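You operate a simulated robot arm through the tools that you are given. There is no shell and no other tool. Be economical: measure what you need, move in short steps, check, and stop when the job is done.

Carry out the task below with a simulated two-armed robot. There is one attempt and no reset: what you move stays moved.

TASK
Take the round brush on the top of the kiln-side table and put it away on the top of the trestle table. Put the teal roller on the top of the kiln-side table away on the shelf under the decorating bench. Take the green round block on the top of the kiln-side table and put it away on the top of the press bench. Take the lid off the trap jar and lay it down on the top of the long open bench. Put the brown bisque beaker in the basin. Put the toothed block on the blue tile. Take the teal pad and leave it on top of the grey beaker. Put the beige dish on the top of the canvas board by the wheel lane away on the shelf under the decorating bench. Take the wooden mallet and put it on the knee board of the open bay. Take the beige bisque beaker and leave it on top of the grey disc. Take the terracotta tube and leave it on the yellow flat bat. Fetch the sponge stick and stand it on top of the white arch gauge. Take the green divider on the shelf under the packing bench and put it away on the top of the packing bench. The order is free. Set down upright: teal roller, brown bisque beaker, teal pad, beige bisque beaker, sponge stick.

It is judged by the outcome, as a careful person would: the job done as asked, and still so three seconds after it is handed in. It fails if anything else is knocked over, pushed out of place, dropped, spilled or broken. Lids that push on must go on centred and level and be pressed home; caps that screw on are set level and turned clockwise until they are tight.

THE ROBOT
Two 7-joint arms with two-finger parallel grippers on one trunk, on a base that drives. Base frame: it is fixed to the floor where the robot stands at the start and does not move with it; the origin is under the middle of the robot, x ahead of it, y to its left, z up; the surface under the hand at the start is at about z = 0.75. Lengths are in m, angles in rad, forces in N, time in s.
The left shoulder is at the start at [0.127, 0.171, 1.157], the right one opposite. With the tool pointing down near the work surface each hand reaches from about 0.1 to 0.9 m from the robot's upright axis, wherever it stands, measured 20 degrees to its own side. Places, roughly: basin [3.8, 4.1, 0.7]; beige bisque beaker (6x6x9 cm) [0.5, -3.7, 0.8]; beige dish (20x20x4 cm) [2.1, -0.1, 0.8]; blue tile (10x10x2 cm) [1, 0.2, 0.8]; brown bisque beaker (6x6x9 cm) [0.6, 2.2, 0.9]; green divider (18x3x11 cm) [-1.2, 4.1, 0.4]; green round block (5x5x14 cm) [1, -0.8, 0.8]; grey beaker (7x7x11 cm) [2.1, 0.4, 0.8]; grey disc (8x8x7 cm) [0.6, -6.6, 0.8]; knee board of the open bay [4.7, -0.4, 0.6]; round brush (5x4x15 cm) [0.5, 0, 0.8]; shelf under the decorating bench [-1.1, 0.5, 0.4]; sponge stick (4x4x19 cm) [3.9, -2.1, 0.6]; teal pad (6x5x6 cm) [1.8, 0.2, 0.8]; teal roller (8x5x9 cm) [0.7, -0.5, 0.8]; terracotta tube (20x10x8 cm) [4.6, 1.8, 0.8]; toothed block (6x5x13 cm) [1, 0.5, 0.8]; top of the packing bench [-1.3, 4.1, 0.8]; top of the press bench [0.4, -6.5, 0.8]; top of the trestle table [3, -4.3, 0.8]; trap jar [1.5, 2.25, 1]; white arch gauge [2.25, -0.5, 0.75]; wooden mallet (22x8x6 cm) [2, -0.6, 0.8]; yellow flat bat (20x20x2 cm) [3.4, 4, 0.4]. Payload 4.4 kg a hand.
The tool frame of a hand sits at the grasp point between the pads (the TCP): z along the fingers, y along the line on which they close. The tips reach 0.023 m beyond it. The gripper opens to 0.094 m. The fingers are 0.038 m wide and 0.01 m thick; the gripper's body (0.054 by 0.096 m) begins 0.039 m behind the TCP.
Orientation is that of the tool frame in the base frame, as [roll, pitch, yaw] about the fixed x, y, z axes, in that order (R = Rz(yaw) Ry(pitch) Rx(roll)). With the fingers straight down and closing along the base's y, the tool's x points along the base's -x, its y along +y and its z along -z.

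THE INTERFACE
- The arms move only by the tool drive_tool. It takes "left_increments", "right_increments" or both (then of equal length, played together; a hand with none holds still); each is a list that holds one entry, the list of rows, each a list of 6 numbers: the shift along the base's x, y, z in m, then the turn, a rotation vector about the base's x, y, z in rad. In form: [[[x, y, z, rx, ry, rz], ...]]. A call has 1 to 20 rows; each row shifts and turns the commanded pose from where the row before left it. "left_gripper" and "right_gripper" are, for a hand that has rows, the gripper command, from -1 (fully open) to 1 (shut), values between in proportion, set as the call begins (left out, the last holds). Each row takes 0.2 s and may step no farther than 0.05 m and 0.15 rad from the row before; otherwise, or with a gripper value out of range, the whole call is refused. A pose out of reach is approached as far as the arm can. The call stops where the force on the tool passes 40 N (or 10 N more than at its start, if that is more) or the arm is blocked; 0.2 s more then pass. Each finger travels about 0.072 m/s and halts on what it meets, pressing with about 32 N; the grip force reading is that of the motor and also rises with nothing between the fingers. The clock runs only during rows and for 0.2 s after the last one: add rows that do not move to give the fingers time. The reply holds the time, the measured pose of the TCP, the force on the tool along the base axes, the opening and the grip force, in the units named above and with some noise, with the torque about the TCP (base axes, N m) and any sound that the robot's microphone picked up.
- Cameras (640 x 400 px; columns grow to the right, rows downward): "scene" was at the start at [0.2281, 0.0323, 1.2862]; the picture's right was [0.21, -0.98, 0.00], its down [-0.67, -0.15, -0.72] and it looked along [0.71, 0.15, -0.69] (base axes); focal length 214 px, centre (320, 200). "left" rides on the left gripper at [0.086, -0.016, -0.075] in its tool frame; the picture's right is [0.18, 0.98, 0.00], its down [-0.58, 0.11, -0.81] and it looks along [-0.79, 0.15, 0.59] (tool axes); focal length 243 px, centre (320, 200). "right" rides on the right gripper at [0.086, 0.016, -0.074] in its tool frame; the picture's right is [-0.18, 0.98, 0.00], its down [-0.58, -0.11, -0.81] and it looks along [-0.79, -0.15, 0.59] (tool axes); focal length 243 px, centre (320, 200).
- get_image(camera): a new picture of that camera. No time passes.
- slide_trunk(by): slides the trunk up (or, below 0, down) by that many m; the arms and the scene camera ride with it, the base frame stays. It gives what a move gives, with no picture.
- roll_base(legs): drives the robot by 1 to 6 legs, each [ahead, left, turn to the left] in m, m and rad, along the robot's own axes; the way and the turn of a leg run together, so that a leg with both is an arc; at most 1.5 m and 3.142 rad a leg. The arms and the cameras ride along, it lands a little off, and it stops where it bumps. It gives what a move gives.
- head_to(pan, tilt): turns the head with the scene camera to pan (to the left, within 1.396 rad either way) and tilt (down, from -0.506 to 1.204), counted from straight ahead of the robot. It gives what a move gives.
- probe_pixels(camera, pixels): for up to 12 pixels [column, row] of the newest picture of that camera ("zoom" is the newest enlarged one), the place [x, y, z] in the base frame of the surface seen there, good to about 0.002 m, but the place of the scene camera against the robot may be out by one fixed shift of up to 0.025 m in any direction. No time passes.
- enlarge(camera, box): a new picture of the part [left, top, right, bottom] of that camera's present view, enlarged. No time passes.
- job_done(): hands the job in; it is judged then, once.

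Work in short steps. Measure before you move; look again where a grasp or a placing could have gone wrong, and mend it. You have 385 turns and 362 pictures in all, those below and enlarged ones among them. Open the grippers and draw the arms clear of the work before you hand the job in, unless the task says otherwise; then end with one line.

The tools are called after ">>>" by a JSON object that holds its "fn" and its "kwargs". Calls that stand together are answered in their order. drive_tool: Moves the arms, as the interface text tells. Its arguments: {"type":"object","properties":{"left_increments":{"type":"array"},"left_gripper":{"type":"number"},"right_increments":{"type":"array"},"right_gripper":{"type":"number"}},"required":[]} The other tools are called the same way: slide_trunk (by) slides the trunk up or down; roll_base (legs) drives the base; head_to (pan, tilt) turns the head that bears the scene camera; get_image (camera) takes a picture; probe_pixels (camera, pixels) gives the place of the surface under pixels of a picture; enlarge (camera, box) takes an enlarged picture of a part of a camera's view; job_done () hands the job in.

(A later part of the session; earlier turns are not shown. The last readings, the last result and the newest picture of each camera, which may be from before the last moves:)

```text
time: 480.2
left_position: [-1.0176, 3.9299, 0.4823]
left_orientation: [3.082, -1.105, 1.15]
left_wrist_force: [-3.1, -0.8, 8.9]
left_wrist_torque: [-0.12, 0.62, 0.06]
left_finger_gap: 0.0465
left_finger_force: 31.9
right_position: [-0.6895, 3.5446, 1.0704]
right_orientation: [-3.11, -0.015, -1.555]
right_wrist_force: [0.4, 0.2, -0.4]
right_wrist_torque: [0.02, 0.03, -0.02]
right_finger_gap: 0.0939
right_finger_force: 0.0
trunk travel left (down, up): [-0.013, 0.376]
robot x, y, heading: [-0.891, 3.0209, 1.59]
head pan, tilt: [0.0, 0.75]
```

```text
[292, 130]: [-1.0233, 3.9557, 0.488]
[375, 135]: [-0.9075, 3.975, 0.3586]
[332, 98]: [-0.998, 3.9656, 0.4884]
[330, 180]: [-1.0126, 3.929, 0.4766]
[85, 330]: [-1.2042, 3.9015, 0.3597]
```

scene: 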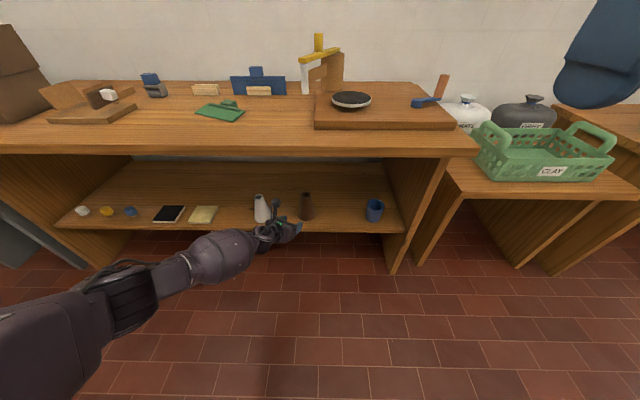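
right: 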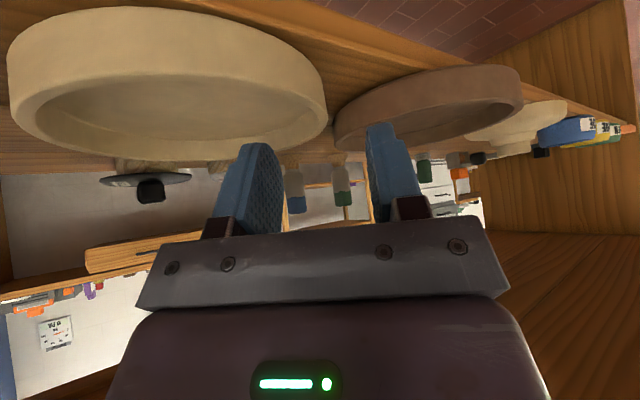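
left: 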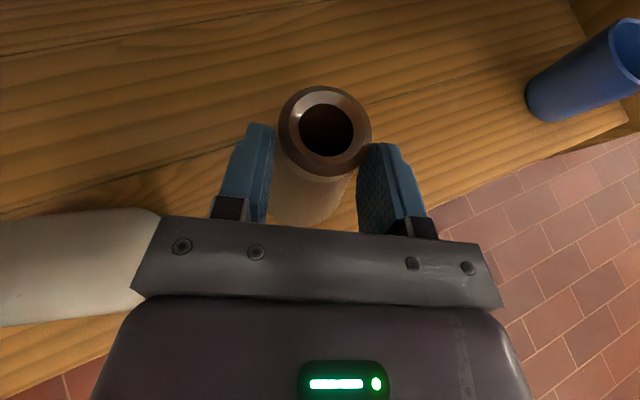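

Brown is back at (-1.005,3.947). I open and withdraw along the finger direction.

>>> {"fn": "drive_tool", "kwargs": {"left_increments": [[[0, 0, 0, 0, 0, 0], [0, 0, 0, 0, 0, 0], [0, 0, 0, 0, 0, 0], [0, 0, 0, 0, 0, 0]]], "left_gripper": -0.6}}

>>> {"fn": "roll_base", "kwargs": {"legs": [[-0.065, 0.025, 0], [-0.06, 0, 0]]}}

>>> {"fn": "get_image", "kwargs": {"camera": "left"}}

>>> {"fn": "enlarge", "kwargs": {"camera": "scene", "box": [180, 170, 420, 260]}}

>>> {"fn": "probe_pixels", "kwargs": {"camera": "zoom", "pixels": [[230, 85], [230, 125], [340, 75], [340, 115], [330, 120]]}}

```text
time: 481.2
left_position: [-1.0182, 3.9301, 0.4809]
left_orientation: [3.083, -1.105, 1.151]
left_wrist_force: [-0.9, 0.8, -0.1]
left_wrist_torque: [-0.02, -0.01, -0.02]
left_finger_gap: 0.0754
left_finger_force: 0.0
right_position: [-0.6899, 3.5446, 1.0692]
right_orientation: [-3.111, -0.017, -1.555]
right_wrist_force: [0.3, -0.1, 0.1]
right_wrist_torque: [0.0, -0.03, -0.01]
right_finger_gap: 0.0939
right_finger_force: 0.0
trunk travel left (down, up): [-0.013, 0.376]
robot x, y, heading: [-0.8892, 3.0252, 1.586]
head pan, tilt: [0.0, 0.75]
```

```text
time: 482.8
left_position: [-1.0397, 3.8073, 0.4813]
left_orientation: [3.084, -1.105, 1.148]
left_wrist_force: [-0.1, 0.2, 0.2]
left_wrist_torque: [0.01, 0.01, 0.01]
left_finger_gap: 0.0753
left_finger_force: 0.1
right_position: [-0.7123, 3.4213, 1.0711]
right_orientation: [-3.111, -0.018, -1.557]
right_wrist_force: [-0.7, 0.0, -0.2]
right_wrist_torque: [0.02, -0.01, -0.01]
right_finger_gap: 0.094
right_finger_force: 0.1
trunk travel left (down, up): [-0.013, 0.376]
robot x, y, heading: [-0.913, 2.8982, 1.588]
head pan, tilt: [0.0, 0.75]
```

```text
135 pictures are left
```

left: 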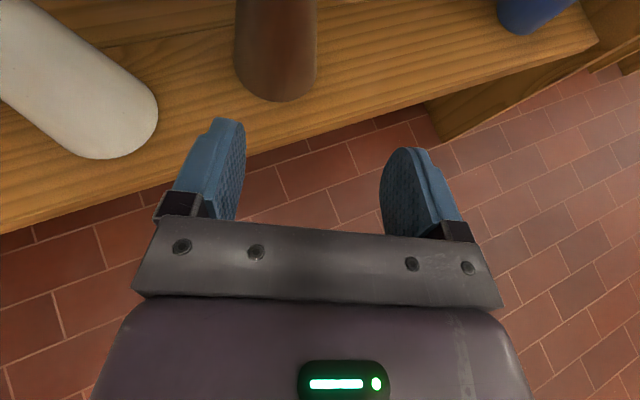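

```text
2.67 times, centred on (300, 215) of scene
```

zoom: 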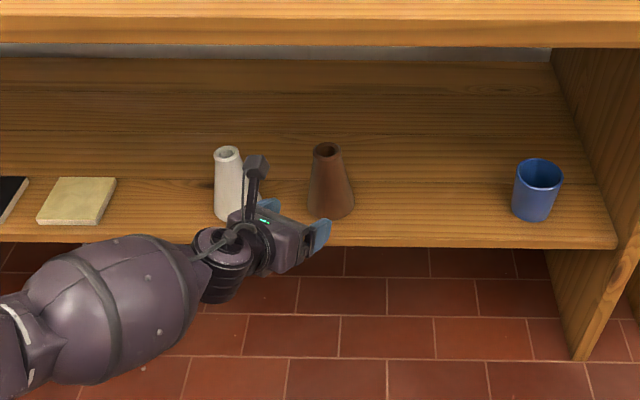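

```text
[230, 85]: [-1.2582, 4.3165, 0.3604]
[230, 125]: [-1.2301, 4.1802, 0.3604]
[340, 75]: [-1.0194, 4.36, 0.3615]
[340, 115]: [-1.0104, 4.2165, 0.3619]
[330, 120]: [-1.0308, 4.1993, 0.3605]
```

Both bottles stand in their places again. I back off a bit more, raise the hand and trunk, and roll the hand back to normal.

>>> {"fn": "roll_base", "kwargs": {"legs": [[-0.07, -0.25, 0]]}}

>>> {"fn": "drive_tool", "kwargs": {"left_increments": [[[0, 0, 0.04, 0, 0, 0], [0, 0, 0.045, 0, 0, 0], [0, 0, 0.045, 0, 0, 0], [0, 0, 0.045, 0, 0, 0], [0, 0, 0.045, 0, 0, 0], [0, 0, 0.045, 0, 0, 0], [0, 0, 0.045, 0, 0, 0], [0, 0, 0, 0, 0, 0]]], "left_gripper": -1}}

>>> {"fn": "slide_trunk", "kwargs": {"by": 0.16}}

```text
time: 485.6
left_position: [-0.7808, 3.7849, 0.4811]
left_orientation: [3.081, -1.105, 1.135]
left_wrist_force: [-0.3, 0.1, -0.1]
left_wrist_torque: [0.0, 0.01, -0.03]
left_finger_gap: 0.0752
left_finger_force: 0.1
right_position: [-0.4571, 3.3958, 1.0699]
right_orientation: [-3.109, -0.017, -1.57]
right_wrist_force: [0.0, -0.8, -1.0]
right_wrist_torque: [0.0, -0.03, -0.02]
right_finger_gap: 0.0941
right_finger_force: 0.0
trunk travel left (down, up): [-0.013, 0.376]
robot x, y, heading: [-0.6666, 2.8769, 1.574]
head pan, tilt: [0.0, 0.75]
```

```text
time: 487.1
left_position: [-0.7814, 3.7774, 0.7477]
left_orientation: [3.054, -1.069, 1.161]
left_wrist_force: [1.0, -0.9, -16.0]
left_wrist_torque: [-0.5, -0.84, 0.02]
left_finger_gap: 0.0941
left_finger_force: 0.2
right_position: [-0.4566, 3.3951, 1.0694]
right_orientation: [-3.11, -0.018, -1.57]
right_wrist_force: [-0.6, -0.7, 0.6]
right_wrist_torque: [0.07, 0.04, -0.03]
right_finger_gap: 0.0938
right_finger_force: 0.0
trunk travel left (down, up): [-0.013, 0.376]
robot x, y, heading: [-0.6639, 2.8733, 1.571]
head pan, tilt: [0.0, 0.75]
stopped in row 7 (left hand): the force on the tool passed its limit at 56 N (the readings are from after the stop); the commanded pose is now the measured one
```

```text
time: 487.6
left_position: [-0.7816, 3.7729, 0.7506]
left_orientation: [3.047, -1.059, 1.169]
left_wrist_force: [-4.1, -14.4, -9.2]
left_wrist_torque: [-0.08, -0.51, 0.9]
left_finger_gap: 0.0932
left_finger_force: 0.2
right_position: [-0.4559, 3.3937, 1.0807]
right_orientation: [-3.11, -0.01, -1.571]
right_wrist_force: [-0.1, 0.6, 0.7]
right_wrist_torque: [0.0, -0.01, -0.03]
right_finger_gap: 0.0943
right_finger_force: 0.0
trunk travel left (down, up): [-0.02, 0.368]
robot x, y, heading: [-0.6638, 2.8762, 1.571]
head pan, tilt: [0.0, 0.75]
stopped: the force on the tool passed its limit at 50 N (the readings are from after the stop); the commanded pose is now the measured one
```

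The fingertips caught under the bench edge. I lower 3 cm, back the base away (free here), then raise.

>>> {"fn": "drive_tool", "kwargs": {"left_increments": [[[0, 0, -0.03, 0, 0, 0], [0, 0, 0, 0, 0, 0]]]}}

>>> {"fn": "roll_base", "kwargs": {"legs": [[-0.25, -0.2, 0]]}}

>>> {"fn": "get_image", "kwargs": {"camera": "scene"}}

```text
time: 488.2
left_position: [-0.7802, 3.7747, 0.7233]
left_orientation: [3.051, -1.065, 1.162]
left_wrist_force: [-0.4, -0.7, -0.7]
left_wrist_torque: [0.02, -0.03, -0.03]
left_finger_gap: 0.0939
left_finger_force: 0.0
right_position: [-0.4561, 3.3946, 1.0796]
right_orientation: [-3.11, -0.011, -1.57]
right_wrist_force: [0.1, -0.3, -0.2]
right_wrist_torque: [-0.02, -0.02, -0.01]
right_finger_gap: 0.0941
right_finger_force: 0.0
trunk travel left (down, up): [-0.02, 0.368]
robot x, y, heading: [-0.6622, 2.8778, 1.569]
head pan, tilt: [0.0, 0.75]
```

```text
time: 489.6
left_position: [-0.6986, 3.7716, 0.7214]
left_orientation: [3.047, -1.062, 1.152]
left_wrist_force: [-0.5, 0.4, -0.1]
left_wrist_torque: [-0.01, 0.04, 0.0]
left_finger_gap: 0.0938
left_finger_force: 0.1
right_position: [-0.3806, 3.387, 1.0787]
right_orientation: [-3.11, -0.014, -1.585]
right_wrist_force: [-1.3, -0.3, 0.4]
right_wrist_torque: [0.01, -0.01, 0.0]
right_finger_gap: 0.094
right_finger_force: 0.0
trunk travel left (down, up): [-0.02, 0.368]
robot x, y, heading: [-0.5948, 2.8692, 1.56]
head pan, tilt: [0.0, 0.75]
stopped in leg 1: the robot was blocked; the commanded pose is now the measured one
```

```text
133 pictures are left
```

scene: 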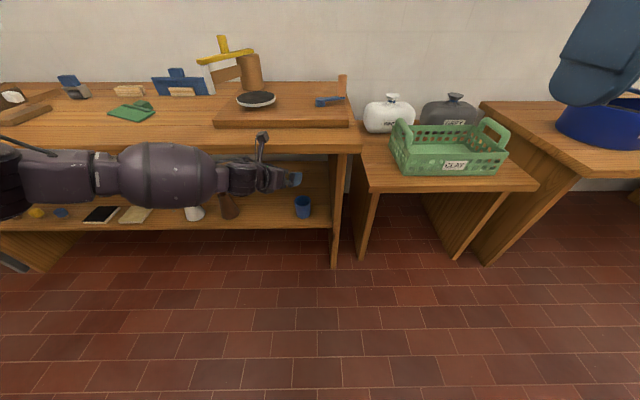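

The base is against the weigh bench's corner. I retract the arm instead, then strafe right into the open.

>>> {"fn": "drive_tool", "kwargs": {"left_increments": [[[0, -0.04, 0, 0, 0, 0], [0, -0.04, 0, 0, 0, 0], [0, -0.02, 0.03, 0, 0, 0], [0, 0, 0.045, 0, 0, 0], [0, 0, 0.045, 0, 0, 0], [0, 0, 0.045, 0, 0, 0], [0, 0, 0.045, 0, 0, 0], [0, 0, 0, 0, 0, 0]]]}}

>>> {"fn": "slide_trunk", "kwargs": {"by": 0.15}}

>>> {"fn": "roll_base", "kwargs": {"legs": [[0.02, -0.45, 0]]}}

```text
time: 491.4
left_position: [-0.7014, 3.6757, 0.9296]
left_orientation: [3.048, -1.062, 1.151]
left_wrist_force: [-0.4, 0.0, 0.0]
left_wrist_torque: [-0.03, -0.01, 0.01]
left_finger_gap: 0.0942
left_finger_force: 0.0
right_position: [-0.3809, 3.387, 1.0777]
right_orientation: [-3.11, -0.015, -1.585]
right_wrist_force: [0.8, 0.4, -0.2]
right_wrist_torque: [0.03, 0.0, 0.01]
right_finger_gap: 0.094
right_finger_force: 0.0
trunk travel left (down, up): [-0.02, 0.368]
robot x, y, heading: [-0.5951, 2.8703, 1.558]
head pan, tilt: [0.0, 0.75]
```

```text
time: 493.1
left_position: [-0.7003, 3.6734, 1.0789]
left_orientation: [3.05, -1.058, 1.152]
left_wrist_force: [0.0, 0.2, -0.3]
left_wrist_torque: [-0.01, -0.05, 0.01]
left_finger_gap: 0.0938
left_finger_force: 0.1
right_position: [-0.3797, 3.3892, 1.2261]
right_orientation: [-3.109, -0.018, -1.586]
right_wrist_force: [0.7, 0.0, 0.9]
right_wrist_torque: [-0.05, 0.01, -0.02]
right_finger_gap: 0.094
right_finger_force: 0.0
trunk travel left (down, up): [-0.17, 0.218]
robot x, y, heading: [-0.5952, 2.8708, 1.561]
head pan, tilt: [0.0, 0.75]
```

```text
time: 497.6
left_position: [-0.2506, 3.6846, 1.081]
left_orientation: [3.05, -1.06, 1.144]
left_wrist_force: [0.4, 0.5, 0.3]
left_wrist_torque: [-0.01, 0.01, 0.02]
left_finger_gap: 0.094
left_finger_force: 0.0
right_position: [0.067, 3.3981, 1.2276]
right_orientation: [-3.11, -0.014, -1.59]
right_wrist_force: [0.0, -0.1, -1.1]
right_wrist_torque: [-0.02, -0.01, -0.01]
right_finger_gap: 0.094
right_finger_force: 0.1
trunk travel left (down, up): [-0.17, 0.218]
robot x, y, heading: [-0.1542, 2.8829, 1.549]
head pan, tilt: [0.0, 0.75]
```

In the open now. I unroll the left hand (about its axis) and bring it back to pointing down.

>>> {"fn": "drive_tool", "kwargs": {"left_increments": [[[0, 0, 0, 0.054, 0.119, -0.0733], [0, 0, 0, 0.054, 0.119, -0.0733], [0, 0, 0, 0.054, 0.119, -0.0733], [0, 0, 0, 0.054, 0.119, -0.0733], [0, 0, 0, 0.054, 0.119, -0.0733], [0, 0, 0, 0.054, 0.119, -0.0733], [0, 0, 0, 0.054, 0.119, -0.0733], [0, 0, 0, 0.054, 0.119, -0.0733], [0, 0, 0, 0.054, 0.119, -0.0733], [0, 0, 0, 0.054, 0.119, -0.0733], [0, 0, 0, 0.054, 0.119, -0.0733], [0, 0, 0, 0.054, 0.119, -0.0733], [0, 0, 0, 0.054, 0.119, -0.0733], [0, 0, 0, 0.054, 0.119, -0.0733], [0, 0, 0, 0.054, 0.119, -0.0733], [0, 0, 0, 0.054, 0.119, -0.0733], [0, 0, 0, 0.054, 0.119, -0.0733], [0, 0, 0, 0.054, 0.119, -0.0733], [0, 0, 0, 0.054, 0.119, -0.0733], [0, 0, 0, 0.054, 0.119, -0.0733]]]}}

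>>> {"fn": "drive_tool", "kwargs": {"left_increments": [[[0, -0.01, 0, 0.04, 0.087, -0.0535], [0, -0.02, 0, -0.1206, 0.0543, 0], [0, -0.02, 0, -0.1206, 0.0543, 0], [0, -0.02, 0, -0.1206, 0.0543, 0], [0, -0.02, 0, -0.1206, 0.0543, 0], [0, -0.02, 0, -0.1206, 0.0543, 0], [0, -0.02, 0, -0.1206, 0.0543, 0], [0, -0.01, 0, -0.1206, 0.0543, 0], [0, 0, 0, -0.1206, 0.0543, 0], [0, 0, 0, 0, 0, 0.14], [0, 0, 0, 0, 0, 0.14], [0, 0, 0, 0, 0, 0.14]]]}}

```text
time: 501.8
left_position: [-0.2585, 3.7357, 1.0434]
left_orientation: [-2.58, 0.939, -1.336]
left_wrist_force: [0.0, 0.0, 0.3]
left_wrist_torque: [0.02, 0.0, 0.01]
left_finger_gap: 0.0939
left_finger_force: 0.1
left hand out of reach, approached as far as the arm can: row 16, 17, 18, 19, 20
right_position: [0.0673, 3.3979, 1.2289]
right_orientation: [-3.109, -0.011, -1.594]
right_wrist_force: [0.3, -0.3, -0.8]
right_wrist_torque: [-0.01, 0.0, 0.0]
right_finger_gap: 0.0938
right_finger_force: 0.2
trunk travel left (down, up): [-0.17, 0.218]
robot x, y, heading: [-0.1502, 2.8813, 1.55]
head pan, tilt: [0.0, 0.75]
```

```text
time: 504.4
left_position: [-0.2649, 3.6164, 1.0256]
left_orientation: [-3.141, -0.013, -1.311]
left_wrist_force: [-0.4, -0.1, 0.3]
left_wrist_torque: [0.0, 0.02, -0.03]
left_finger_gap: 0.0938
left_finger_force: 0.0
left hand out of reach, approached as far as the arm can: row 1, 2, 3
right_position: [0.0666, 3.3992, 1.2271]
right_orientation: [-3.11, -0.015, -1.593]
right_wrist_force: [0.6, -0.1, -0.4]
right_wrist_torque: [0.03, 0.01, -0.02]
right_finger_gap: 0.0939
right_finger_force: 0.1
trunk travel left (down, up): [-0.17, 0.218]
robot x, y, heading: [-0.1511, 2.8861, 1.548]
head pan, tilt: [0.0, 0.75]
```

Both hands are normal again. Next the brown beaker and the jar lid; I fix the left yaw, strafe right, and turn to face south across that bench.

>>> {"fn": "drive_tool", "kwargs": {"left_increments": [[[0, -0.03, 0.02, 0, 0, -0.14], [0, -0.03, 0.02, 0, 0, -0.14], [0, 0, 0, 0, 0, 0]]], "right_increments": [[[0, 0.03, -0.03, 0, 0, 0], [0, 0.03, -0.03, 0, 0, 0], [0, 0.03, -0.03, 0, 0, 0]]]}}

>>> {"fn": "roll_base", "kwargs": {"legs": [[0.2, -0.6, 0], [0, 0, -3.11]]}}

>>> {"fn": "head_to", "kwargs": {"pan": 0.2, "tilt": 0.65}}

>>> {"fn": "get_image", "kwargs": {"camera": "scene"}}

```text
time: 505.2
left_position: [-0.2654, 3.5561, 1.0648]
left_orientation: [3.141, -0.014, -1.593]
left_wrist_force: [-0.2, 0.1, -0.9]
left_wrist_torque: [-0.02, -0.03, -0.01]
left_finger_gap: 0.094
left_finger_force: 0.1
right_position: [0.0697, 3.4913, 1.1371]
right_orientation: [-3.111, -0.016, -1.592]
right_wrist_force: [0.7, -0.5, -0.9]
right_wrist_torque: [-0.07, 0.0, -0.01]
right_finger_gap: 0.094
right_finger_force: 0.0
trunk travel left (down, up): [-0.17, 0.218]
robot x, y, heading: [-0.1515, 2.8845, 1.551]
head pan, tilt: [0.0, 0.75]
```

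```text
time: 516.5
left_position: [0.8771, 2.5453, 1.0641]
left_orientation: [3.12, -0.031, 2.07]
left_wrist_force: [-1.1, 3.9, 0.9]
left_wrist_torque: [0.0, -0.09, 0.25]
left_finger_gap: 0.0939
left_finger_force: 0.1
right_position: [0.5449, 2.435, 1.1377]
right_orientation: [-3.111, -0.013, 2.05]
right_wrist_force: [0.0, 0.1, -0.7]
right_wrist_torque: [0.01, 0.0, 0.01]
right_finger_gap: 0.0939
right_finger_force: 0.1
trunk travel left (down, up): [-0.17, 0.218]
robot x, y, heading: [0.4473, 3.0731, -1.086]
head pan, tilt: [0.0, 0.75]
stopped in leg 2: the force on the tool passed its limit at 115 N (the readings are from after the stop); the commanded pose is now the measured one
```

```text
time: 517.2
left_position: [0.878, 2.5445, 1.0632]
left_orientation: [3.118, -0.031, 2.073]
left_wrist_force: [-0.6, 5.4, 2.2]
left_wrist_torque: [0.01, -0.08, 0.29]
left_finger_gap: 0.094
left_finger_force: 0.1
right_position: [0.5462, 2.4363, 1.1374]
right_orientation: [-3.111, -0.014, 2.051]
right_wrist_force: [0.5, -0.1, -0.6]
right_wrist_torque: [-0.01, 0.0, -0.01]
right_finger_gap: 0.0938
right_finger_force: 0.0
trunk travel left (down, up): [-0.17, 0.218]
robot x, y, heading: [0.4498, 3.0738, -1.088]
head pan, tilt: [0.201, 0.649]
```

```text
132 pictures are left
```

scene: 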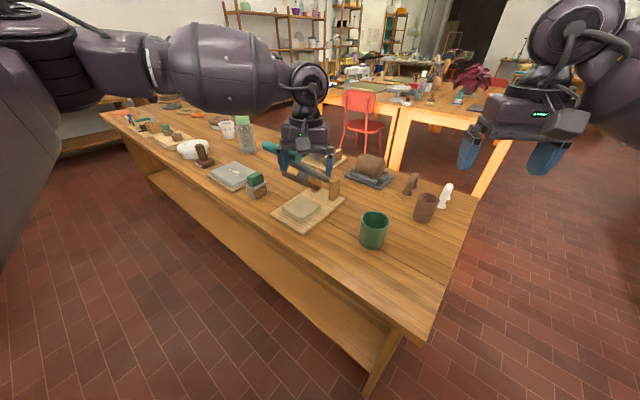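

The left hand touched something on the bench. I zoom in to see.

>>> {"fn": "enlarge", "kwargs": {"camera": "scene", "box": [200, 90, 440, 260]}}

>>> {"fn": "get_image", "kwargs": {"camera": "left"}}

```text
2.35 times, centred on (320, 175) of scene
```

zoom: 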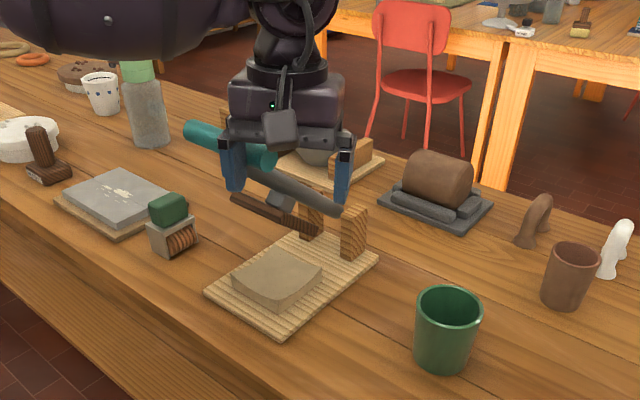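

```text
130 pictures are left
```

left: 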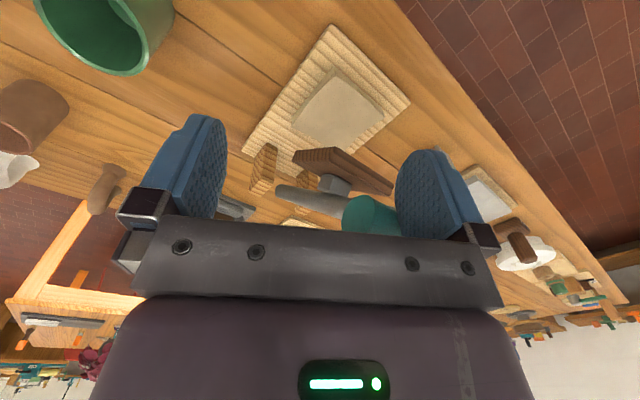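

I probe the teal-handled thing and what's around the fingers.

>>> {"fn": "probe_pixels", "kwargs": {"camera": "left", "pixels": [[370, 215], [350, 205], [310, 195], [285, 190], [335, 160], [370, 180], [265, 170], [305, 180], [330, 110], [240, 210]]}}

>>> {"fn": "probe_pixels", "kwargs": {"camera": "zoom", "pixels": [[200, 130], [260, 155], [290, 185], [330, 205], [275, 215], [355, 225], [310, 215], [235, 170]]}}

```text
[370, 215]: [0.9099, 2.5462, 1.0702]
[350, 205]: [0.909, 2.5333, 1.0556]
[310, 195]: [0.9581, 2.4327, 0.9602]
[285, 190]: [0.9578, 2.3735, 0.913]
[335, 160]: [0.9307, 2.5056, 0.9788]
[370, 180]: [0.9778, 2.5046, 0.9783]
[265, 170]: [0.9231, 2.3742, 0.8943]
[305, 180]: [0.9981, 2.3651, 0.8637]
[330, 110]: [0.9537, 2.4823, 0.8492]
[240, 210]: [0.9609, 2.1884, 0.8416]
```

```text
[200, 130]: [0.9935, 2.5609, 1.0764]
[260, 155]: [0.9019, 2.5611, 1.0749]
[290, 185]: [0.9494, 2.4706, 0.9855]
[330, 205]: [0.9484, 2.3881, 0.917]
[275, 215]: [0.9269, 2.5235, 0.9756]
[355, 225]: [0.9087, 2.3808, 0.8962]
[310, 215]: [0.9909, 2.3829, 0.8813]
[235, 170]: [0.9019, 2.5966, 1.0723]
```

It is a lever press with a teal T-handle standing at z≈1.07, which the hand bumped while turning. I raise both hands straight up out of the way with the trunk.

>>> {"fn": "slide_trunk", "kwargs": {"by": 0.15}}

>>> {"fn": "enlarge", "kwargs": {"camera": "scene", "box": [200, 130, 440, 300]}}

```text
time: 519.0
left_position: [0.8778, 2.5424, 1.2122]
left_orientation: [3.119, -0.033, 2.069]
left_wrist_force: [0.3, 0.1, -0.6]
left_wrist_torque: [-0.01, -0.02, -0.01]
left_finger_gap: 0.0943
left_finger_force: 0.0
right_position: [0.5475, 2.4365, 1.2879]
right_orientation: [-3.11, -0.016, 2.052]
right_wrist_force: [0.0, 0.5, -1.4]
right_wrist_torque: [-0.04, 0.02, 0.0]
right_finger_gap: 0.0938
right_finger_force: 0.0
trunk travel left (down, up): [-0.32, 0.068]
robot x, y, heading: [0.4496, 3.071, -1.092]
head pan, tilt: [0.201, 0.649]
```

```text
2.35 times, centred on (320, 215) of scene
```

zoom: 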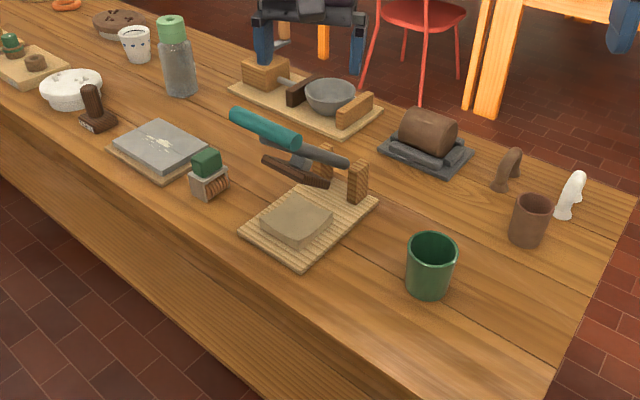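

The press looks undisturbed. I finish the turn to face south with the hands high, and identify the brown beaker (zoom 530,220) and the trap jar with the green cap.

>>> {"fn": "roll_base", "kwargs": {"legs": [[0, 0, -0.48], [0, 0.1, 0]]}}

>>> {"fn": "head_to", "kwargs": {"pan": 0.0, "tilt": 0.75}}

>>> {"fn": "get_image", "kwargs": {"camera": "scene"}}

```text
time: 521.9
left_position: [0.6824, 2.4064, 1.2143]
left_orientation: [3.118, -0.031, 1.59]
left_wrist_force: [-0.2, -0.4, 0.6]
left_wrist_torque: [0.01, 0.01, 0.0]
left_finger_gap: 0.0939
left_finger_force: 0.1
right_position: [0.3397, 2.4637, 1.2874]
right_orientation: [-3.109, -0.013, 1.568]
right_wrist_force: [-0.8, 0.0, -0.6]
right_wrist_torque: [0.0, 0.01, 0.0]
right_finger_gap: 0.094
right_finger_force: 0.1
trunk travel left (down, up): [-0.32, 0.068]
robot x, y, heading: [0.5465, 3.0744, -1.576]
head pan, tilt: [0.201, 0.649]
```

```text
time: 522.6
left_position: [0.6822, 2.4061, 1.2137]
left_orientation: [3.12, -0.031, 1.588]
left_wrist_force: [1.1, 0.0, 0.0]
left_wrist_torque: [-0.02, 0.03, 0.01]
left_finger_gap: 0.094
left_finger_force: 0.0
right_position: [0.3389, 2.4641, 1.2875]
right_orientation: [-3.109, -0.012, 1.568]
right_wrist_force: [0.8, -0.3, -0.2]
right_wrist_torque: [-0.04, 0.01, -0.04]
right_finger_gap: 0.094
right_finger_force: 0.0
trunk travel left (down, up): [-0.32, 0.068]
robot x, y, heading: [0.5467, 3.0702, -1.571]
head pan, tilt: [0.0, 0.75]
```

```text
128 pictures are left
```

scene: 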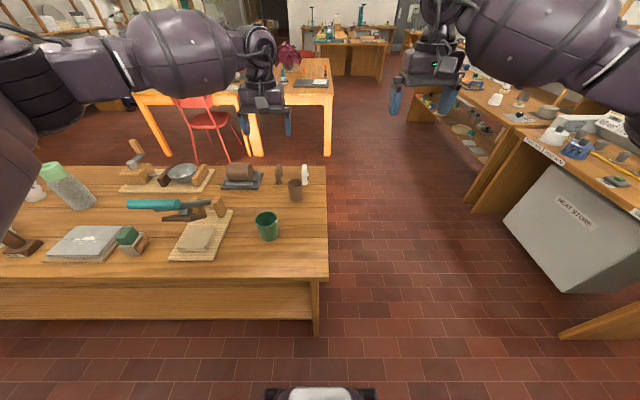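

The brown beaker is at (295,190), the trap jar with green cap at (68,185). I keep the trunk high (clear of the press), move 0.1 m ahead and probe the beaker with the left camera.

>>> {"fn": "roll_base", "kwargs": {"legs": [[0.1, 0, 0]]}}

>>> {"fn": "get_image", "kwargs": {"camera": "left"}}

```text
time: 523.8
left_position: [0.6801, 2.3046, 1.2139]
left_orientation: [3.118, -0.032, 1.586]
left_wrist_force: [-0.5, -0.3, -0.7]
left_wrist_torque: [-0.01, 0.01, 0.02]
left_finger_gap: 0.094
left_finger_force: 0.0
right_position: [0.3385, 2.3615, 1.2876]
right_orientation: [-3.11, -0.016, 1.565]
right_wrist_force: [-0.3, -0.6, 0.3]
right_wrist_torque: [0.01, 0.01, 0.02]
right_finger_gap: 0.094
right_finger_force: 0.1
trunk travel left (down, up): [-0.32, 0.068]
robot x, y, heading: [0.5463, 2.974, -1.572]
head pan, tilt: [0.0, 0.75]
```

```text
127 pictures are left
```

left: 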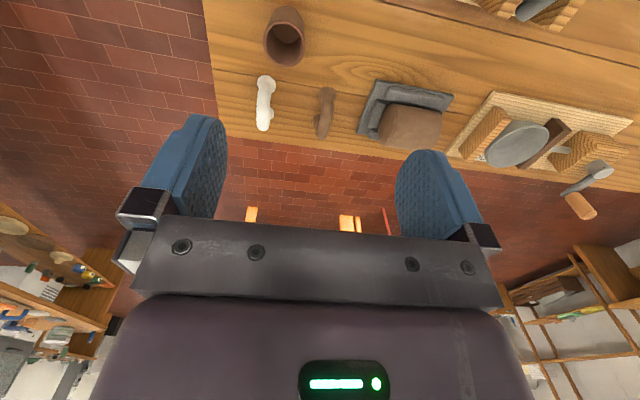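

I probe the beaker's rim.

>>> {"fn": "probe_pixels", "kwargs": {"camera": "left", "pixels": [[266, 42], [304, 46], [286, 65], [287, 27], [284, 10], [264, 85], [325, 110]]}}

```text
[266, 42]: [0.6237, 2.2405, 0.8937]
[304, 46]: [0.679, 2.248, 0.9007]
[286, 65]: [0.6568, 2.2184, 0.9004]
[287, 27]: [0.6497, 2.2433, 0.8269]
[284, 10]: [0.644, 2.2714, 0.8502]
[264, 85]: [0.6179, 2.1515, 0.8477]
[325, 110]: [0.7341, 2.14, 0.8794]
```

Beaker centre (0.652,2.245), rim at 0.90. I go over and down, and close.

>>> {"fn": "drive_tool", "kwargs": {"left_increments": [[[-0.014, -0.03, -0.03, 0, 0, 0], [-0.014, -0.03, -0.03, 0, 0, 0], [0, 0, -0.045, 0, 0, 0], [0, 0, -0.045, 0, 0, 0], [0, 0, -0.045, 0, 0, 0], [0, 0, -0.045, 0, 0, 0], [0, 0, -0.04, 0, 0, 0], [0, 0, 0, 0, 0, 0]]]}}

>>> {"fn": "get_image", "kwargs": {"camera": "left"}}

```text
time: 525.6
left_position: [0.653, 2.2442, 0.9325]
left_orientation: [3.12, -0.029, 1.588]
left_wrist_force: [0.8, 0.0, 0.2]
left_wrist_torque: [-0.01, 0.0, 0.0]
left_finger_gap: 0.0939
left_finger_force: 0.0
right_position: [0.3376, 2.3633, 1.2893]
right_orientation: [-3.109, -0.016, 1.565]
right_wrist_force: [0.1, 0.4, 0.2]
right_wrist_torque: [-0.03, 0.0, 0.0]
right_finger_gap: 0.094
right_finger_force: 0.0
trunk travel left (down, up): [-0.32, 0.068]
robot x, y, heading: [0.5498, 2.9737, -1.573]
head pan, tilt: [0.0, 0.75]
```

```text
126 pictures are left
```

left: 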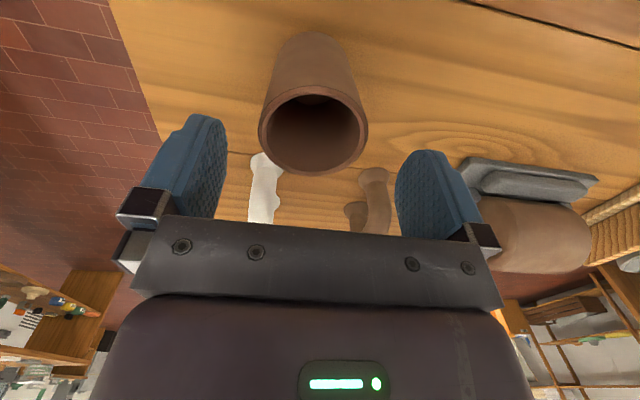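

Centred. I lower 6 cm, close, and lift.

>>> {"fn": "drive_tool", "kwargs": {"left_increments": [[[0, 0, -0.03, 0, 0, 0], [0, 0, -0.03, 0, 0, 0], [0, 0, 0, 0, 0, 0]]]}}

>>> {"fn": "drive_tool", "kwargs": {"left_increments": [[[0, 0, 0, 0, 0, 0], [0, 0, 0, 0, 0, 0], [0, 0, 0, 0, 0, 0], [0, 0, 0, 0, 0, 0], [0, 0, 0.03, 0, 0, 0], [0, 0, 0.045, 0, 0, 0], [0, 0, 0.045, 0, 0, 0], [0, 0, 0.045, 0, 0, 0], [0, 0, 0.045, 0, 0, 0], [0, 0, 0.045, 0, 0, 0], [0, 0, 0.045, 0, 0, 0], [0, 0, 0.04, 0, 0, 0]]], "left_gripper": 1}}

>>> {"fn": "get_image", "kwargs": {"camera": "left"}}

```text
time: 526.4
left_position: [0.6538, 2.2543, 0.885]
left_orientation: [3.116, -0.033, 1.586]
left_wrist_force: [-0.1, 0.0, 0.0]
left_wrist_torque: [-0.02, -0.01, -0.01]
left_finger_gap: 0.0942
left_finger_force: 0.2
left hand out of reach, approached as far as the arm can: row 2
right_position: [0.3376, 2.364, 1.2877]
right_orientation: [-3.112, -0.013, 1.565]
right_wrist_force: [-0.1, 0.0, 1.0]
right_wrist_torque: [0.04, -0.03, 0.04]
right_finger_gap: 0.0942
right_finger_force: 0.1
trunk travel left (down, up): [-0.32, 0.068]
robot x, y, heading: [0.5468, 2.9767, -1.573]
head pan, tilt: [0.0, 0.75]
```

```text
time: 529.0
left_position: [0.6547, 2.2522, 1.2224]
left_orientation: [3.12, -0.033, 1.586]
left_wrist_force: [0.6, 0.1, -2.2]
left_wrist_torque: [-0.01, 0.0, 0.0]
left_finger_gap: 0.0513
left_finger_force: 32.0
right_position: [0.3379, 2.3622, 1.2881]
right_orientation: [-3.11, -0.014, 1.565]
right_wrist_force: [0.0, 0.1, 0.1]
right_wrist_torque: [0.01, 0.0, 0.0]
right_finger_gap: 0.0941
right_finger_force: 0.1
trunk travel left (down, up): [-0.32, 0.068]
robot x, y, heading: [0.5515, 2.9702, -1.572]
head pan, tilt: [0.0, 0.75]
```

```text
125 pictures are left
```

left: 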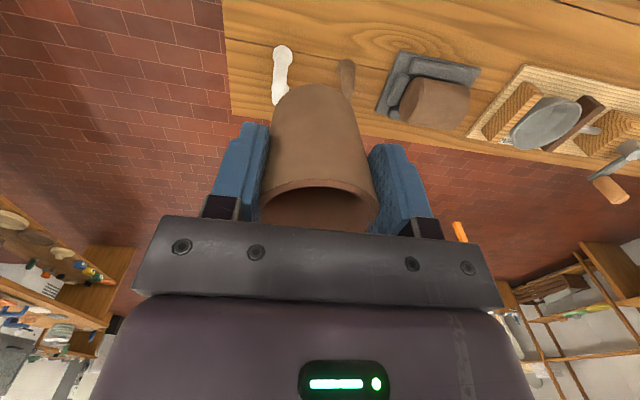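

Held (gap 0.051). I raise it a little more and strafe along the bench to the trap jar.

>>> {"fn": "drive_tool", "kwargs": {"left_increments": [[[0, 0.03, 0.03, 0, 0, 0], [0, 0.03, 0.03, 0, 0, 0]]]}}

>>> {"fn": "roll_base", "kwargs": {"legs": [[0, 1.12, 0]]}}

>>> {"fn": "head_to", "kwargs": {"pan": -0.2, "tilt": 0.8}}

>>> {"fn": "get_image", "kwargs": {"camera": "scene"}}

```text
time: 529.6
left_position: [0.6545, 2.3134, 1.2821]
left_orientation: [3.117, -0.031, 1.588]
left_wrist_force: [-0.1, -0.5, -2.0]
left_wrist_torque: [0.02, -0.03, -0.02]
left_finger_gap: 0.0515
left_finger_force: 31.8
right_position: [0.3372, 2.3636, 1.2891]
right_orientation: [-3.11, -0.013, 1.567]
right_wrist_force: [0.0, 0.3, 0.1]
right_wrist_torque: [-0.02, -0.08, 0.01]
right_finger_gap: 0.0941
right_finger_force: 0.1
trunk travel left (down, up): [-0.32, 0.068]
robot x, y, heading: [0.5529, 2.9745, -1.571]
head pan, tilt: [0.0, 0.75]
```

```text
time: 539.7
left_position: [1.7941, 2.33, 1.2818]
left_orientation: [3.12, -0.03, 1.616]
left_wrist_force: [0.6, -0.6, -1.2]
left_wrist_torque: [0.0, 0.02, 0.01]
left_finger_gap: 0.0511
left_finger_force: 32.4
right_position: [1.476, 2.372, 1.2881]
right_orientation: [-3.111, -0.014, 1.597]
right_wrist_force: [0.3, 0.6, -0.5]
right_wrist_torque: [-0.02, -0.04, 0.0]
right_finger_gap: 0.0942
right_finger_force: 0.0
trunk travel left (down, up): [-0.32, 0.068]
robot x, y, heading: [1.6672, 2.9886, -1.543]
head pan, tilt: [0.0, 0.75]
```

```text
time: 540.4
left_position: [1.7948, 2.3303, 1.2833]
left_orientation: [3.118, -0.032, 1.617]
left_wrist_force: [0.3, 0.2, -1.9]
left_wrist_torque: [0.03, 0.02, -0.02]
left_finger_gap: 0.0513
left_finger_force: 31.6
right_position: [1.4743, 2.3706, 1.2881]
right_orientation: [-3.11, -0.015, 1.598]
right_wrist_force: [-0.3, -0.4, 0.6]
right_wrist_torque: [0.01, -0.02, -0.02]
right_finger_gap: 0.0941
right_finger_force: 0.1
trunk travel left (down, up): [-0.32, 0.068]
robot x, y, heading: [1.6666, 2.9876, -1.548]
head pan, tilt: [-0.201, 0.799]
```

```text
124 pictures are left
```

scene: 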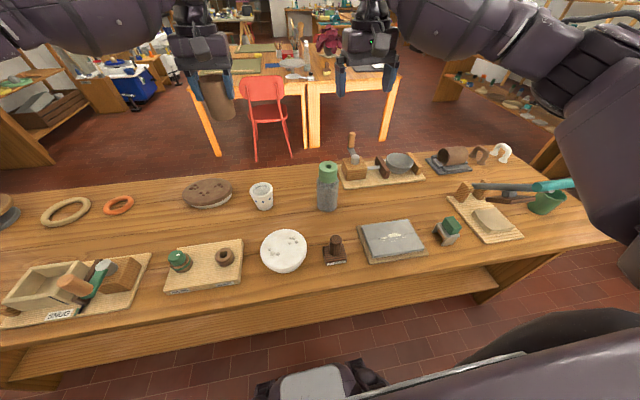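

The trap jar is at (327,187), green lid on top. I zoom and use the right camera.

>>> {"fn": "enlarge", "kwargs": {"camera": "scene", "box": [290, 145, 370, 225]}}

>>> {"fn": "get_image", "kwargs": {"camera": "right"}}

>>> {"fn": "probe_pixels", "kwargs": {"camera": "scene", "pixels": [[327, 166], [327, 178], [327, 200], [319, 172], [336, 172], [263, 195]]}}

```text
5.00 times, centred on (330, 185) of scene
```

zoom: 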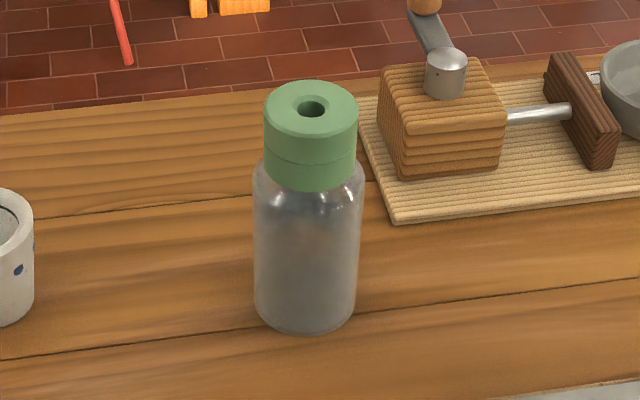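

```text
122 pictures are left
```

right: 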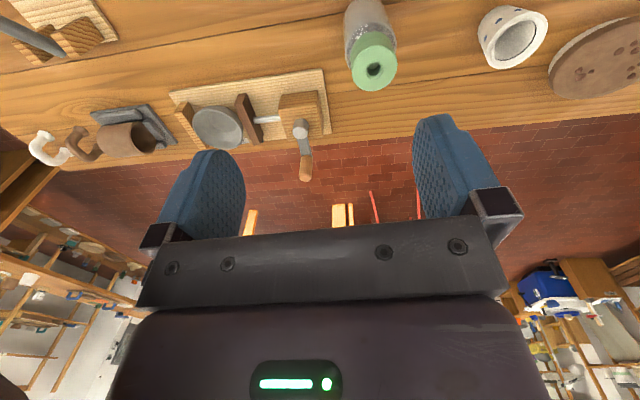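

```text
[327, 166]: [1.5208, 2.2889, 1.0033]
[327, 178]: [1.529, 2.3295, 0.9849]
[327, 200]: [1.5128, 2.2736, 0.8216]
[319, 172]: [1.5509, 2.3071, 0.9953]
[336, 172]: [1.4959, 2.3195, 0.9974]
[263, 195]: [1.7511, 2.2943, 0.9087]
```

I probe the lid from the right wrist camera.

>>> {"fn": "probe_pixels", "kwargs": {"camera": "right", "pixels": [[353, 70], [396, 66], [376, 89], [372, 55], [372, 45], [372, 38], [355, 50], [395, 45], [365, 10]]}}

>>> {"fn": "enlarge", "kwargs": {"camera": "right", "box": [320, 0, 430, 100]}}

```text
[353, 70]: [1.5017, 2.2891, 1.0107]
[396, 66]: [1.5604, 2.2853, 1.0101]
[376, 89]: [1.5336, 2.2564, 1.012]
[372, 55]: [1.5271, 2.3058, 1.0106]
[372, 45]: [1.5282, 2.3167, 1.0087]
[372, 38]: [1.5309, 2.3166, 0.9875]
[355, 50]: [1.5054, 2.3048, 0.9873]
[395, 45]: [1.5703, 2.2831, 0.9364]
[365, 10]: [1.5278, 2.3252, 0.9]
```

```text
4.00 times, centred on (375, 50) of right
```

zoom: 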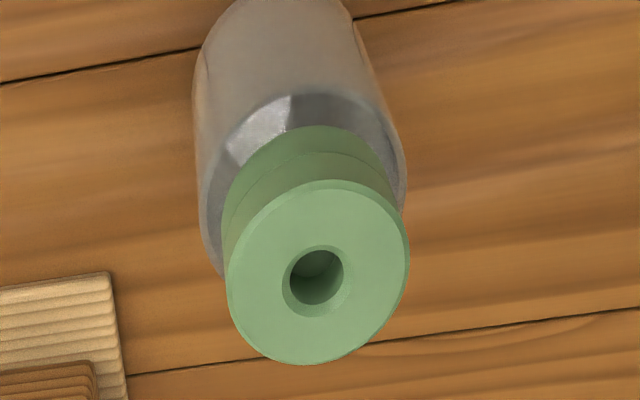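

I probe the cap's tiers: top edge, seam, and lower edge.

>>> {"fn": "probe_pixels", "kwargs": {"camera": "zoom", "pixels": [[320, 184], [312, 172], [310, 160], [308, 150], [306, 140], [304, 130], [302, 118], [300, 105]]}}

```text
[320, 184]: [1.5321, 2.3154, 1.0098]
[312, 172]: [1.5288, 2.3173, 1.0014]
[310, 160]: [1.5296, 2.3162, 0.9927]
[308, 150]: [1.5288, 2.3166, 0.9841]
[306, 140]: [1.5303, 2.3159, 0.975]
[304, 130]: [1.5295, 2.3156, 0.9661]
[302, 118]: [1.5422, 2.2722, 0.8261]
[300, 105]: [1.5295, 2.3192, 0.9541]
```

The upper tier spans z 0.988–1.011. I grip just that tier with the right hand.

>>> {"fn": "drive_tool", "kwargs": {"right_increments": [[[0.019, -0.028, -0.03, 0, 0, 0], [0.019, -0.028, -0.03, 0, 0, 0], [0.019, -0.028, -0.03, 0, 0, 0], [0, 0, -0.045, 0, 0, 0], [0, 0, -0.045, 0, 0, 0], [0, 0, -0.045, 0, 0, 0], [0, 0, -0.03, 0, 0, 0], [0, 0, 0, 0, 0, 0]]]}}

>>> {"fn": "get_image", "kwargs": {"camera": "right"}}

```text
time: 542.2
left_position: [1.7931, 2.3302, 1.2818]
left_orientation: [3.119, -0.031, 1.615]
left_wrist_force: [0.1, 0.1, -0.6]
left_wrist_torque: [0.02, 0.01, 0.02]
left_finger_gap: 0.0512
left_finger_force: 31.9
right_position: [1.5323, 2.2882, 1.0342]
right_orientation: [-3.111, -0.015, 1.596]
right_wrist_force: [0.2, 0.5, -0.2]
right_wrist_torque: [0.02, 0.02, 0.0]
right_finger_gap: 0.0938
right_finger_force: 0.0
trunk travel left (down, up): [-0.32, 0.068]
robot x, y, heading: [1.6661, 2.9889, -1.545]
head pan, tilt: [-0.201, 0.799]
```

```text
120 pictures are left
```

right: 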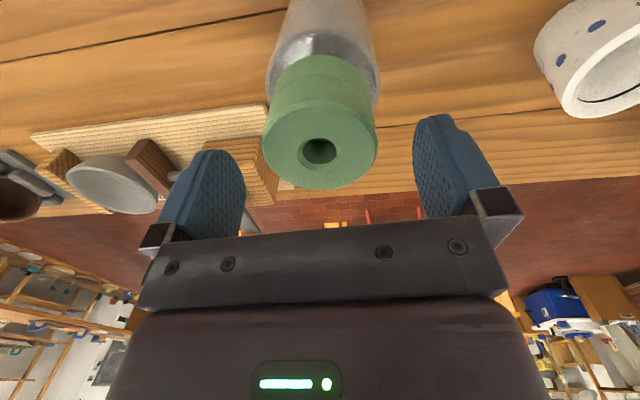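

Aligned. I lower 2 cm, close, and try a gentle 15 mm pull upward.

>>> {"fn": "drive_tool", "kwargs": {"right_increments": [[[0, 0, -0.02, 0, 0, 0], [0, 0, 0, 0, 0, 0]]]}}

>>> {"fn": "drive_tool", "kwargs": {"right_increments": [[[0, 0, 0, 0, 0, 0], [0, 0, 0, 0, 0, 0], [0, 0, 0, 0, 0, 0], [0, 0, 0, 0, 0, 0], [0, 0, 0.005, 0, 0, 0], [0, 0, 0.005, 0, 0, 0], [0, 0, 0.005, 0, 0, 0], [0, 0, 0, 0, 0, 0]]], "right_gripper": 1}}

>>> {"fn": "get_image", "kwargs": {"camera": "right"}}

```text
time: 542.8
left_position: [1.7934, 2.3303, 1.2822]
left_orientation: [3.119, -0.032, 1.615]
left_wrist_force: [0.4, 0.6, -0.5]
left_wrist_torque: [0.01, 0.02, 0.0]
left_finger_gap: 0.0514
left_finger_force: 32.2
right_position: [1.5321, 2.2881, 1.0143]
right_orientation: [-3.11, -0.015, 1.597]
right_wrist_force: [0.4, -0.3, 0.1]
right_wrist_torque: [0.01, 0.01, 0.02]
right_finger_gap: 0.0942
right_finger_force: 0.1
trunk travel left (down, up): [-0.32, 0.068]
robot x, y, heading: [1.6645, 2.984, -1.546]
head pan, tilt: [-0.201, 0.799]
```

```text
time: 544.6
left_position: [1.7942, 2.3292, 1.2819]
left_orientation: [3.118, -0.033, 1.616]
left_wrist_force: [-0.5, 0.1, -1.1]
left_wrist_torque: [0.0, 0.01, 0.01]
left_finger_gap: 0.0514
left_finger_force: 32.2
right_position: [1.5323, 2.288, 1.0274]
right_orientation: [-3.11, -0.012, 1.596]
right_wrist_force: [-0.5, 0.0, -2.4]
right_wrist_torque: [-0.01, 0.01, -0.01]
right_finger_gap: 0.0621
right_finger_force: 31.9
trunk travel left (down, up): [-0.32, 0.068]
robot x, y, heading: [1.6669, 2.9879, -1.542]
head pan, tilt: [-0.201, 0.799]
```

```text
119 pictures are left
```

right: 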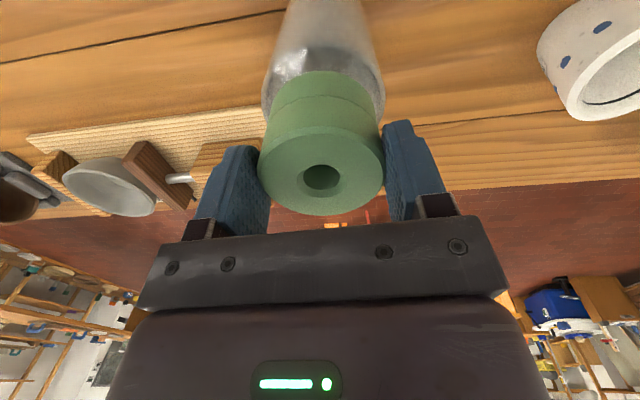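

It came up 13 mm with little force. I check in the scene whether the jar stayed down.

>>> {"fn": "enlarge", "kwargs": {"camera": "scene", "box": [290, 145, 370, 225]}}

>>> {"fn": "probe_pixels", "kwargs": {"camera": "right", "pixels": [[320, 130], [320, 115], [320, 102], [320, 95], [320, 80], [320, 72], [320, 60], [315, 10]]}}

```text
5.00 times, centred on (330, 185) of scene
```

zoom: 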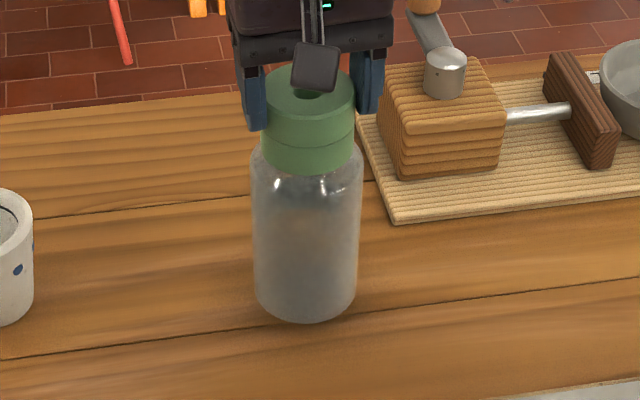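

```text
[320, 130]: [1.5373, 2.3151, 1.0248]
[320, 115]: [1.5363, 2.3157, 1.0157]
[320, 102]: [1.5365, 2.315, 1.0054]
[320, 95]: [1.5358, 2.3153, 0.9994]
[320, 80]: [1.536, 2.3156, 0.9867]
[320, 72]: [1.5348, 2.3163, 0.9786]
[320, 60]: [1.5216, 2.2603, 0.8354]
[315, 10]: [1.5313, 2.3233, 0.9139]
```

The jar lifted with it, so the lid is fixed on and I'll need the other hand to hold the jar. I set it back down and release.

>>> {"fn": "drive_tool", "kwargs": {"right_increments": [[[0, 0, -0.006, 0, 0, 0], [0, 0, -0.005, 0, 0, 0], [0, 0, -0.003, 0, 0, 0], [0, 0, 0, 0, 0, 0]]]}}

>>> {"fn": "drive_tool", "kwargs": {"right_increments": [[[0, 0, 0, 0, 0, 0], [0, 0, 0, 0, 0, 0], [0, 0, 0, 0, 0, 0], [0, 0, 0.04, 0, 0, 0], [0, 0, 0.045, 0, 0, 0], [0, 0, 0.045, 0, 0, 0], [0, 0, 0.045, 0, 0, 0], [0, 0.03, 0.03, 0, 0, 0], [0, 0.03, 0.03, 0, 0, 0]]], "right_gripper": -1}}

>>> {"fn": "enlarge", "kwargs": {"camera": "scene", "box": [260, 125, 400, 245]}}

```text
time: 545.6
left_position: [1.7938, 2.3299, 1.2819]
left_orientation: [3.12, -0.032, 1.617]
left_wrist_force: [0.2, -0.1, -1.6]
left_wrist_torque: [0.03, 0.02, -0.01]
left_finger_gap: 0.0517
left_finger_force: 31.9
right_position: [1.5343, 2.2875, 1.0144]
right_orientation: [-3.11, -0.014, 1.597]
right_wrist_force: [1.2, -0.2, 0.8]
right_wrist_torque: [0.05, -0.18, 0.02]
right_finger_gap: 0.0621
right_finger_force: 32.1
trunk travel left (down, up): [-0.32, 0.068]
robot x, y, heading: [1.6699, 2.9854, -1.543]
head pan, tilt: [-0.201, 0.799]
```

```text
time: 547.6
left_position: [1.7941, 2.3312, 1.2834]
left_orientation: [3.119, -0.033, 1.617]
left_wrist_force: [-0.2, 0.4, -1.1]
left_wrist_torque: [-0.01, 0.03, 0.01]
left_finger_gap: 0.0516
left_finger_force: 32.1
right_position: [1.5313, 2.3484, 1.2506]
right_orientation: [-3.11, -0.014, 1.597]
right_wrist_force: [-0.2, -0.1, -0.1]
right_wrist_torque: [-0.01, 0.01, 0.0]
right_finger_gap: 0.0939
right_finger_force: 0.1
trunk travel left (down, up): [-0.32, 0.068]
robot x, y, heading: [1.6682, 2.9853, -1.544]
head pan, tilt: [-0.201, 0.799]
```

```text
3.33 times, centred on (330, 185) of scene
```

zoom: 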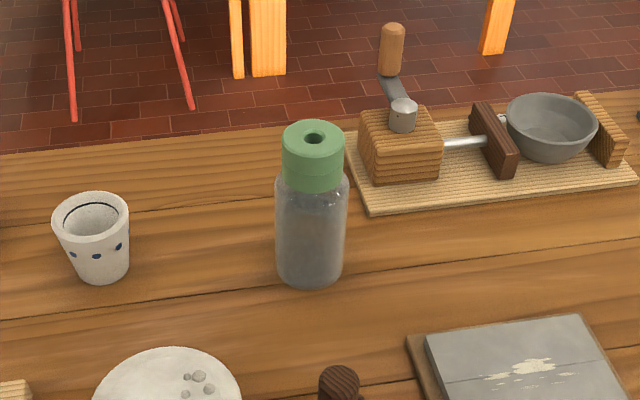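

The jar stands as before. I'll deliver the beaker to the basin first: back up, turn toward north-east, and look.

>>> {"fn": "roll_base", "kwargs": {"legs": [[-0.22, 0, 0], [0, 0, 1.55], [1.3, 0, 0]]}}

>>> {"fn": "head_to", "kwargs": {"pan": 0.5, "tilt": 0.6}}

>>> {"fn": "get_image", "kwargs": {"camera": "scene"}}

```text
time: 559.3
left_position: [3.643, 3.3424, 1.2818]
left_orientation: [3.12, -0.029, -3.104]
left_wrist_force: [-0.4, -0.2, -0.4]
left_wrist_torque: [-0.05, -0.02, 0.03]
left_finger_gap: 0.0514
left_finger_force: 32.3
right_position: [3.6251, 3.0803, 1.2473]
right_orientation: [-3.11, -0.014, -3.124]
right_wrist_force: [-0.2, -0.3, 0.6]
right_wrist_torque: [0.0, -0.01, 0.01]
right_finger_gap: 0.0937
right_finger_force: 0.1
trunk travel left (down, up): [-0.32, 0.068]
robot x, y, heading: [2.9832, 3.2204, 0.021]
head pan, tilt: [-0.201, 0.799]
```

```text
time: 560.4
left_position: [3.643, 3.3417, 1.2818]
left_orientation: [3.12, -0.031, -3.104]
left_wrist_force: [0.0, -0.2, -1.2]
left_wrist_torque: [0.01, 0.01, -0.04]
left_finger_gap: 0.0514
left_finger_force: 32.1
right_position: [3.6248, 3.0812, 1.249]
right_orientation: [-3.109, -0.012, -3.124]
right_wrist_force: [-0.5, -0.1, 0.1]
right_wrist_torque: [-0.02, 0.01, -0.01]
right_finger_gap: 0.0938
right_finger_force: 0.1
trunk travel left (down, up): [-0.32, 0.068]
robot x, y, heading: [2.9835, 3.2197, 0.022]
head pan, tilt: [0.499, 0.6]
```

```text
116 pictures are left
```

scene: 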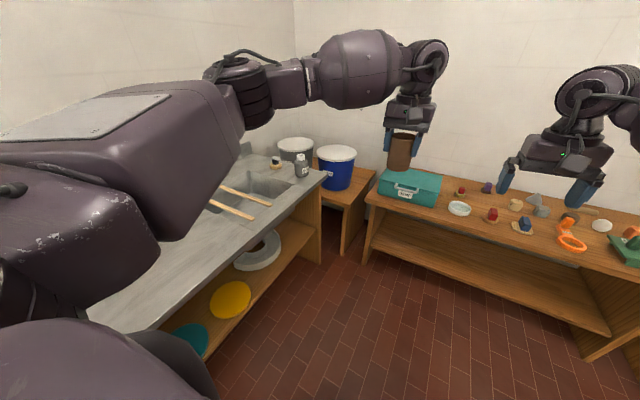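

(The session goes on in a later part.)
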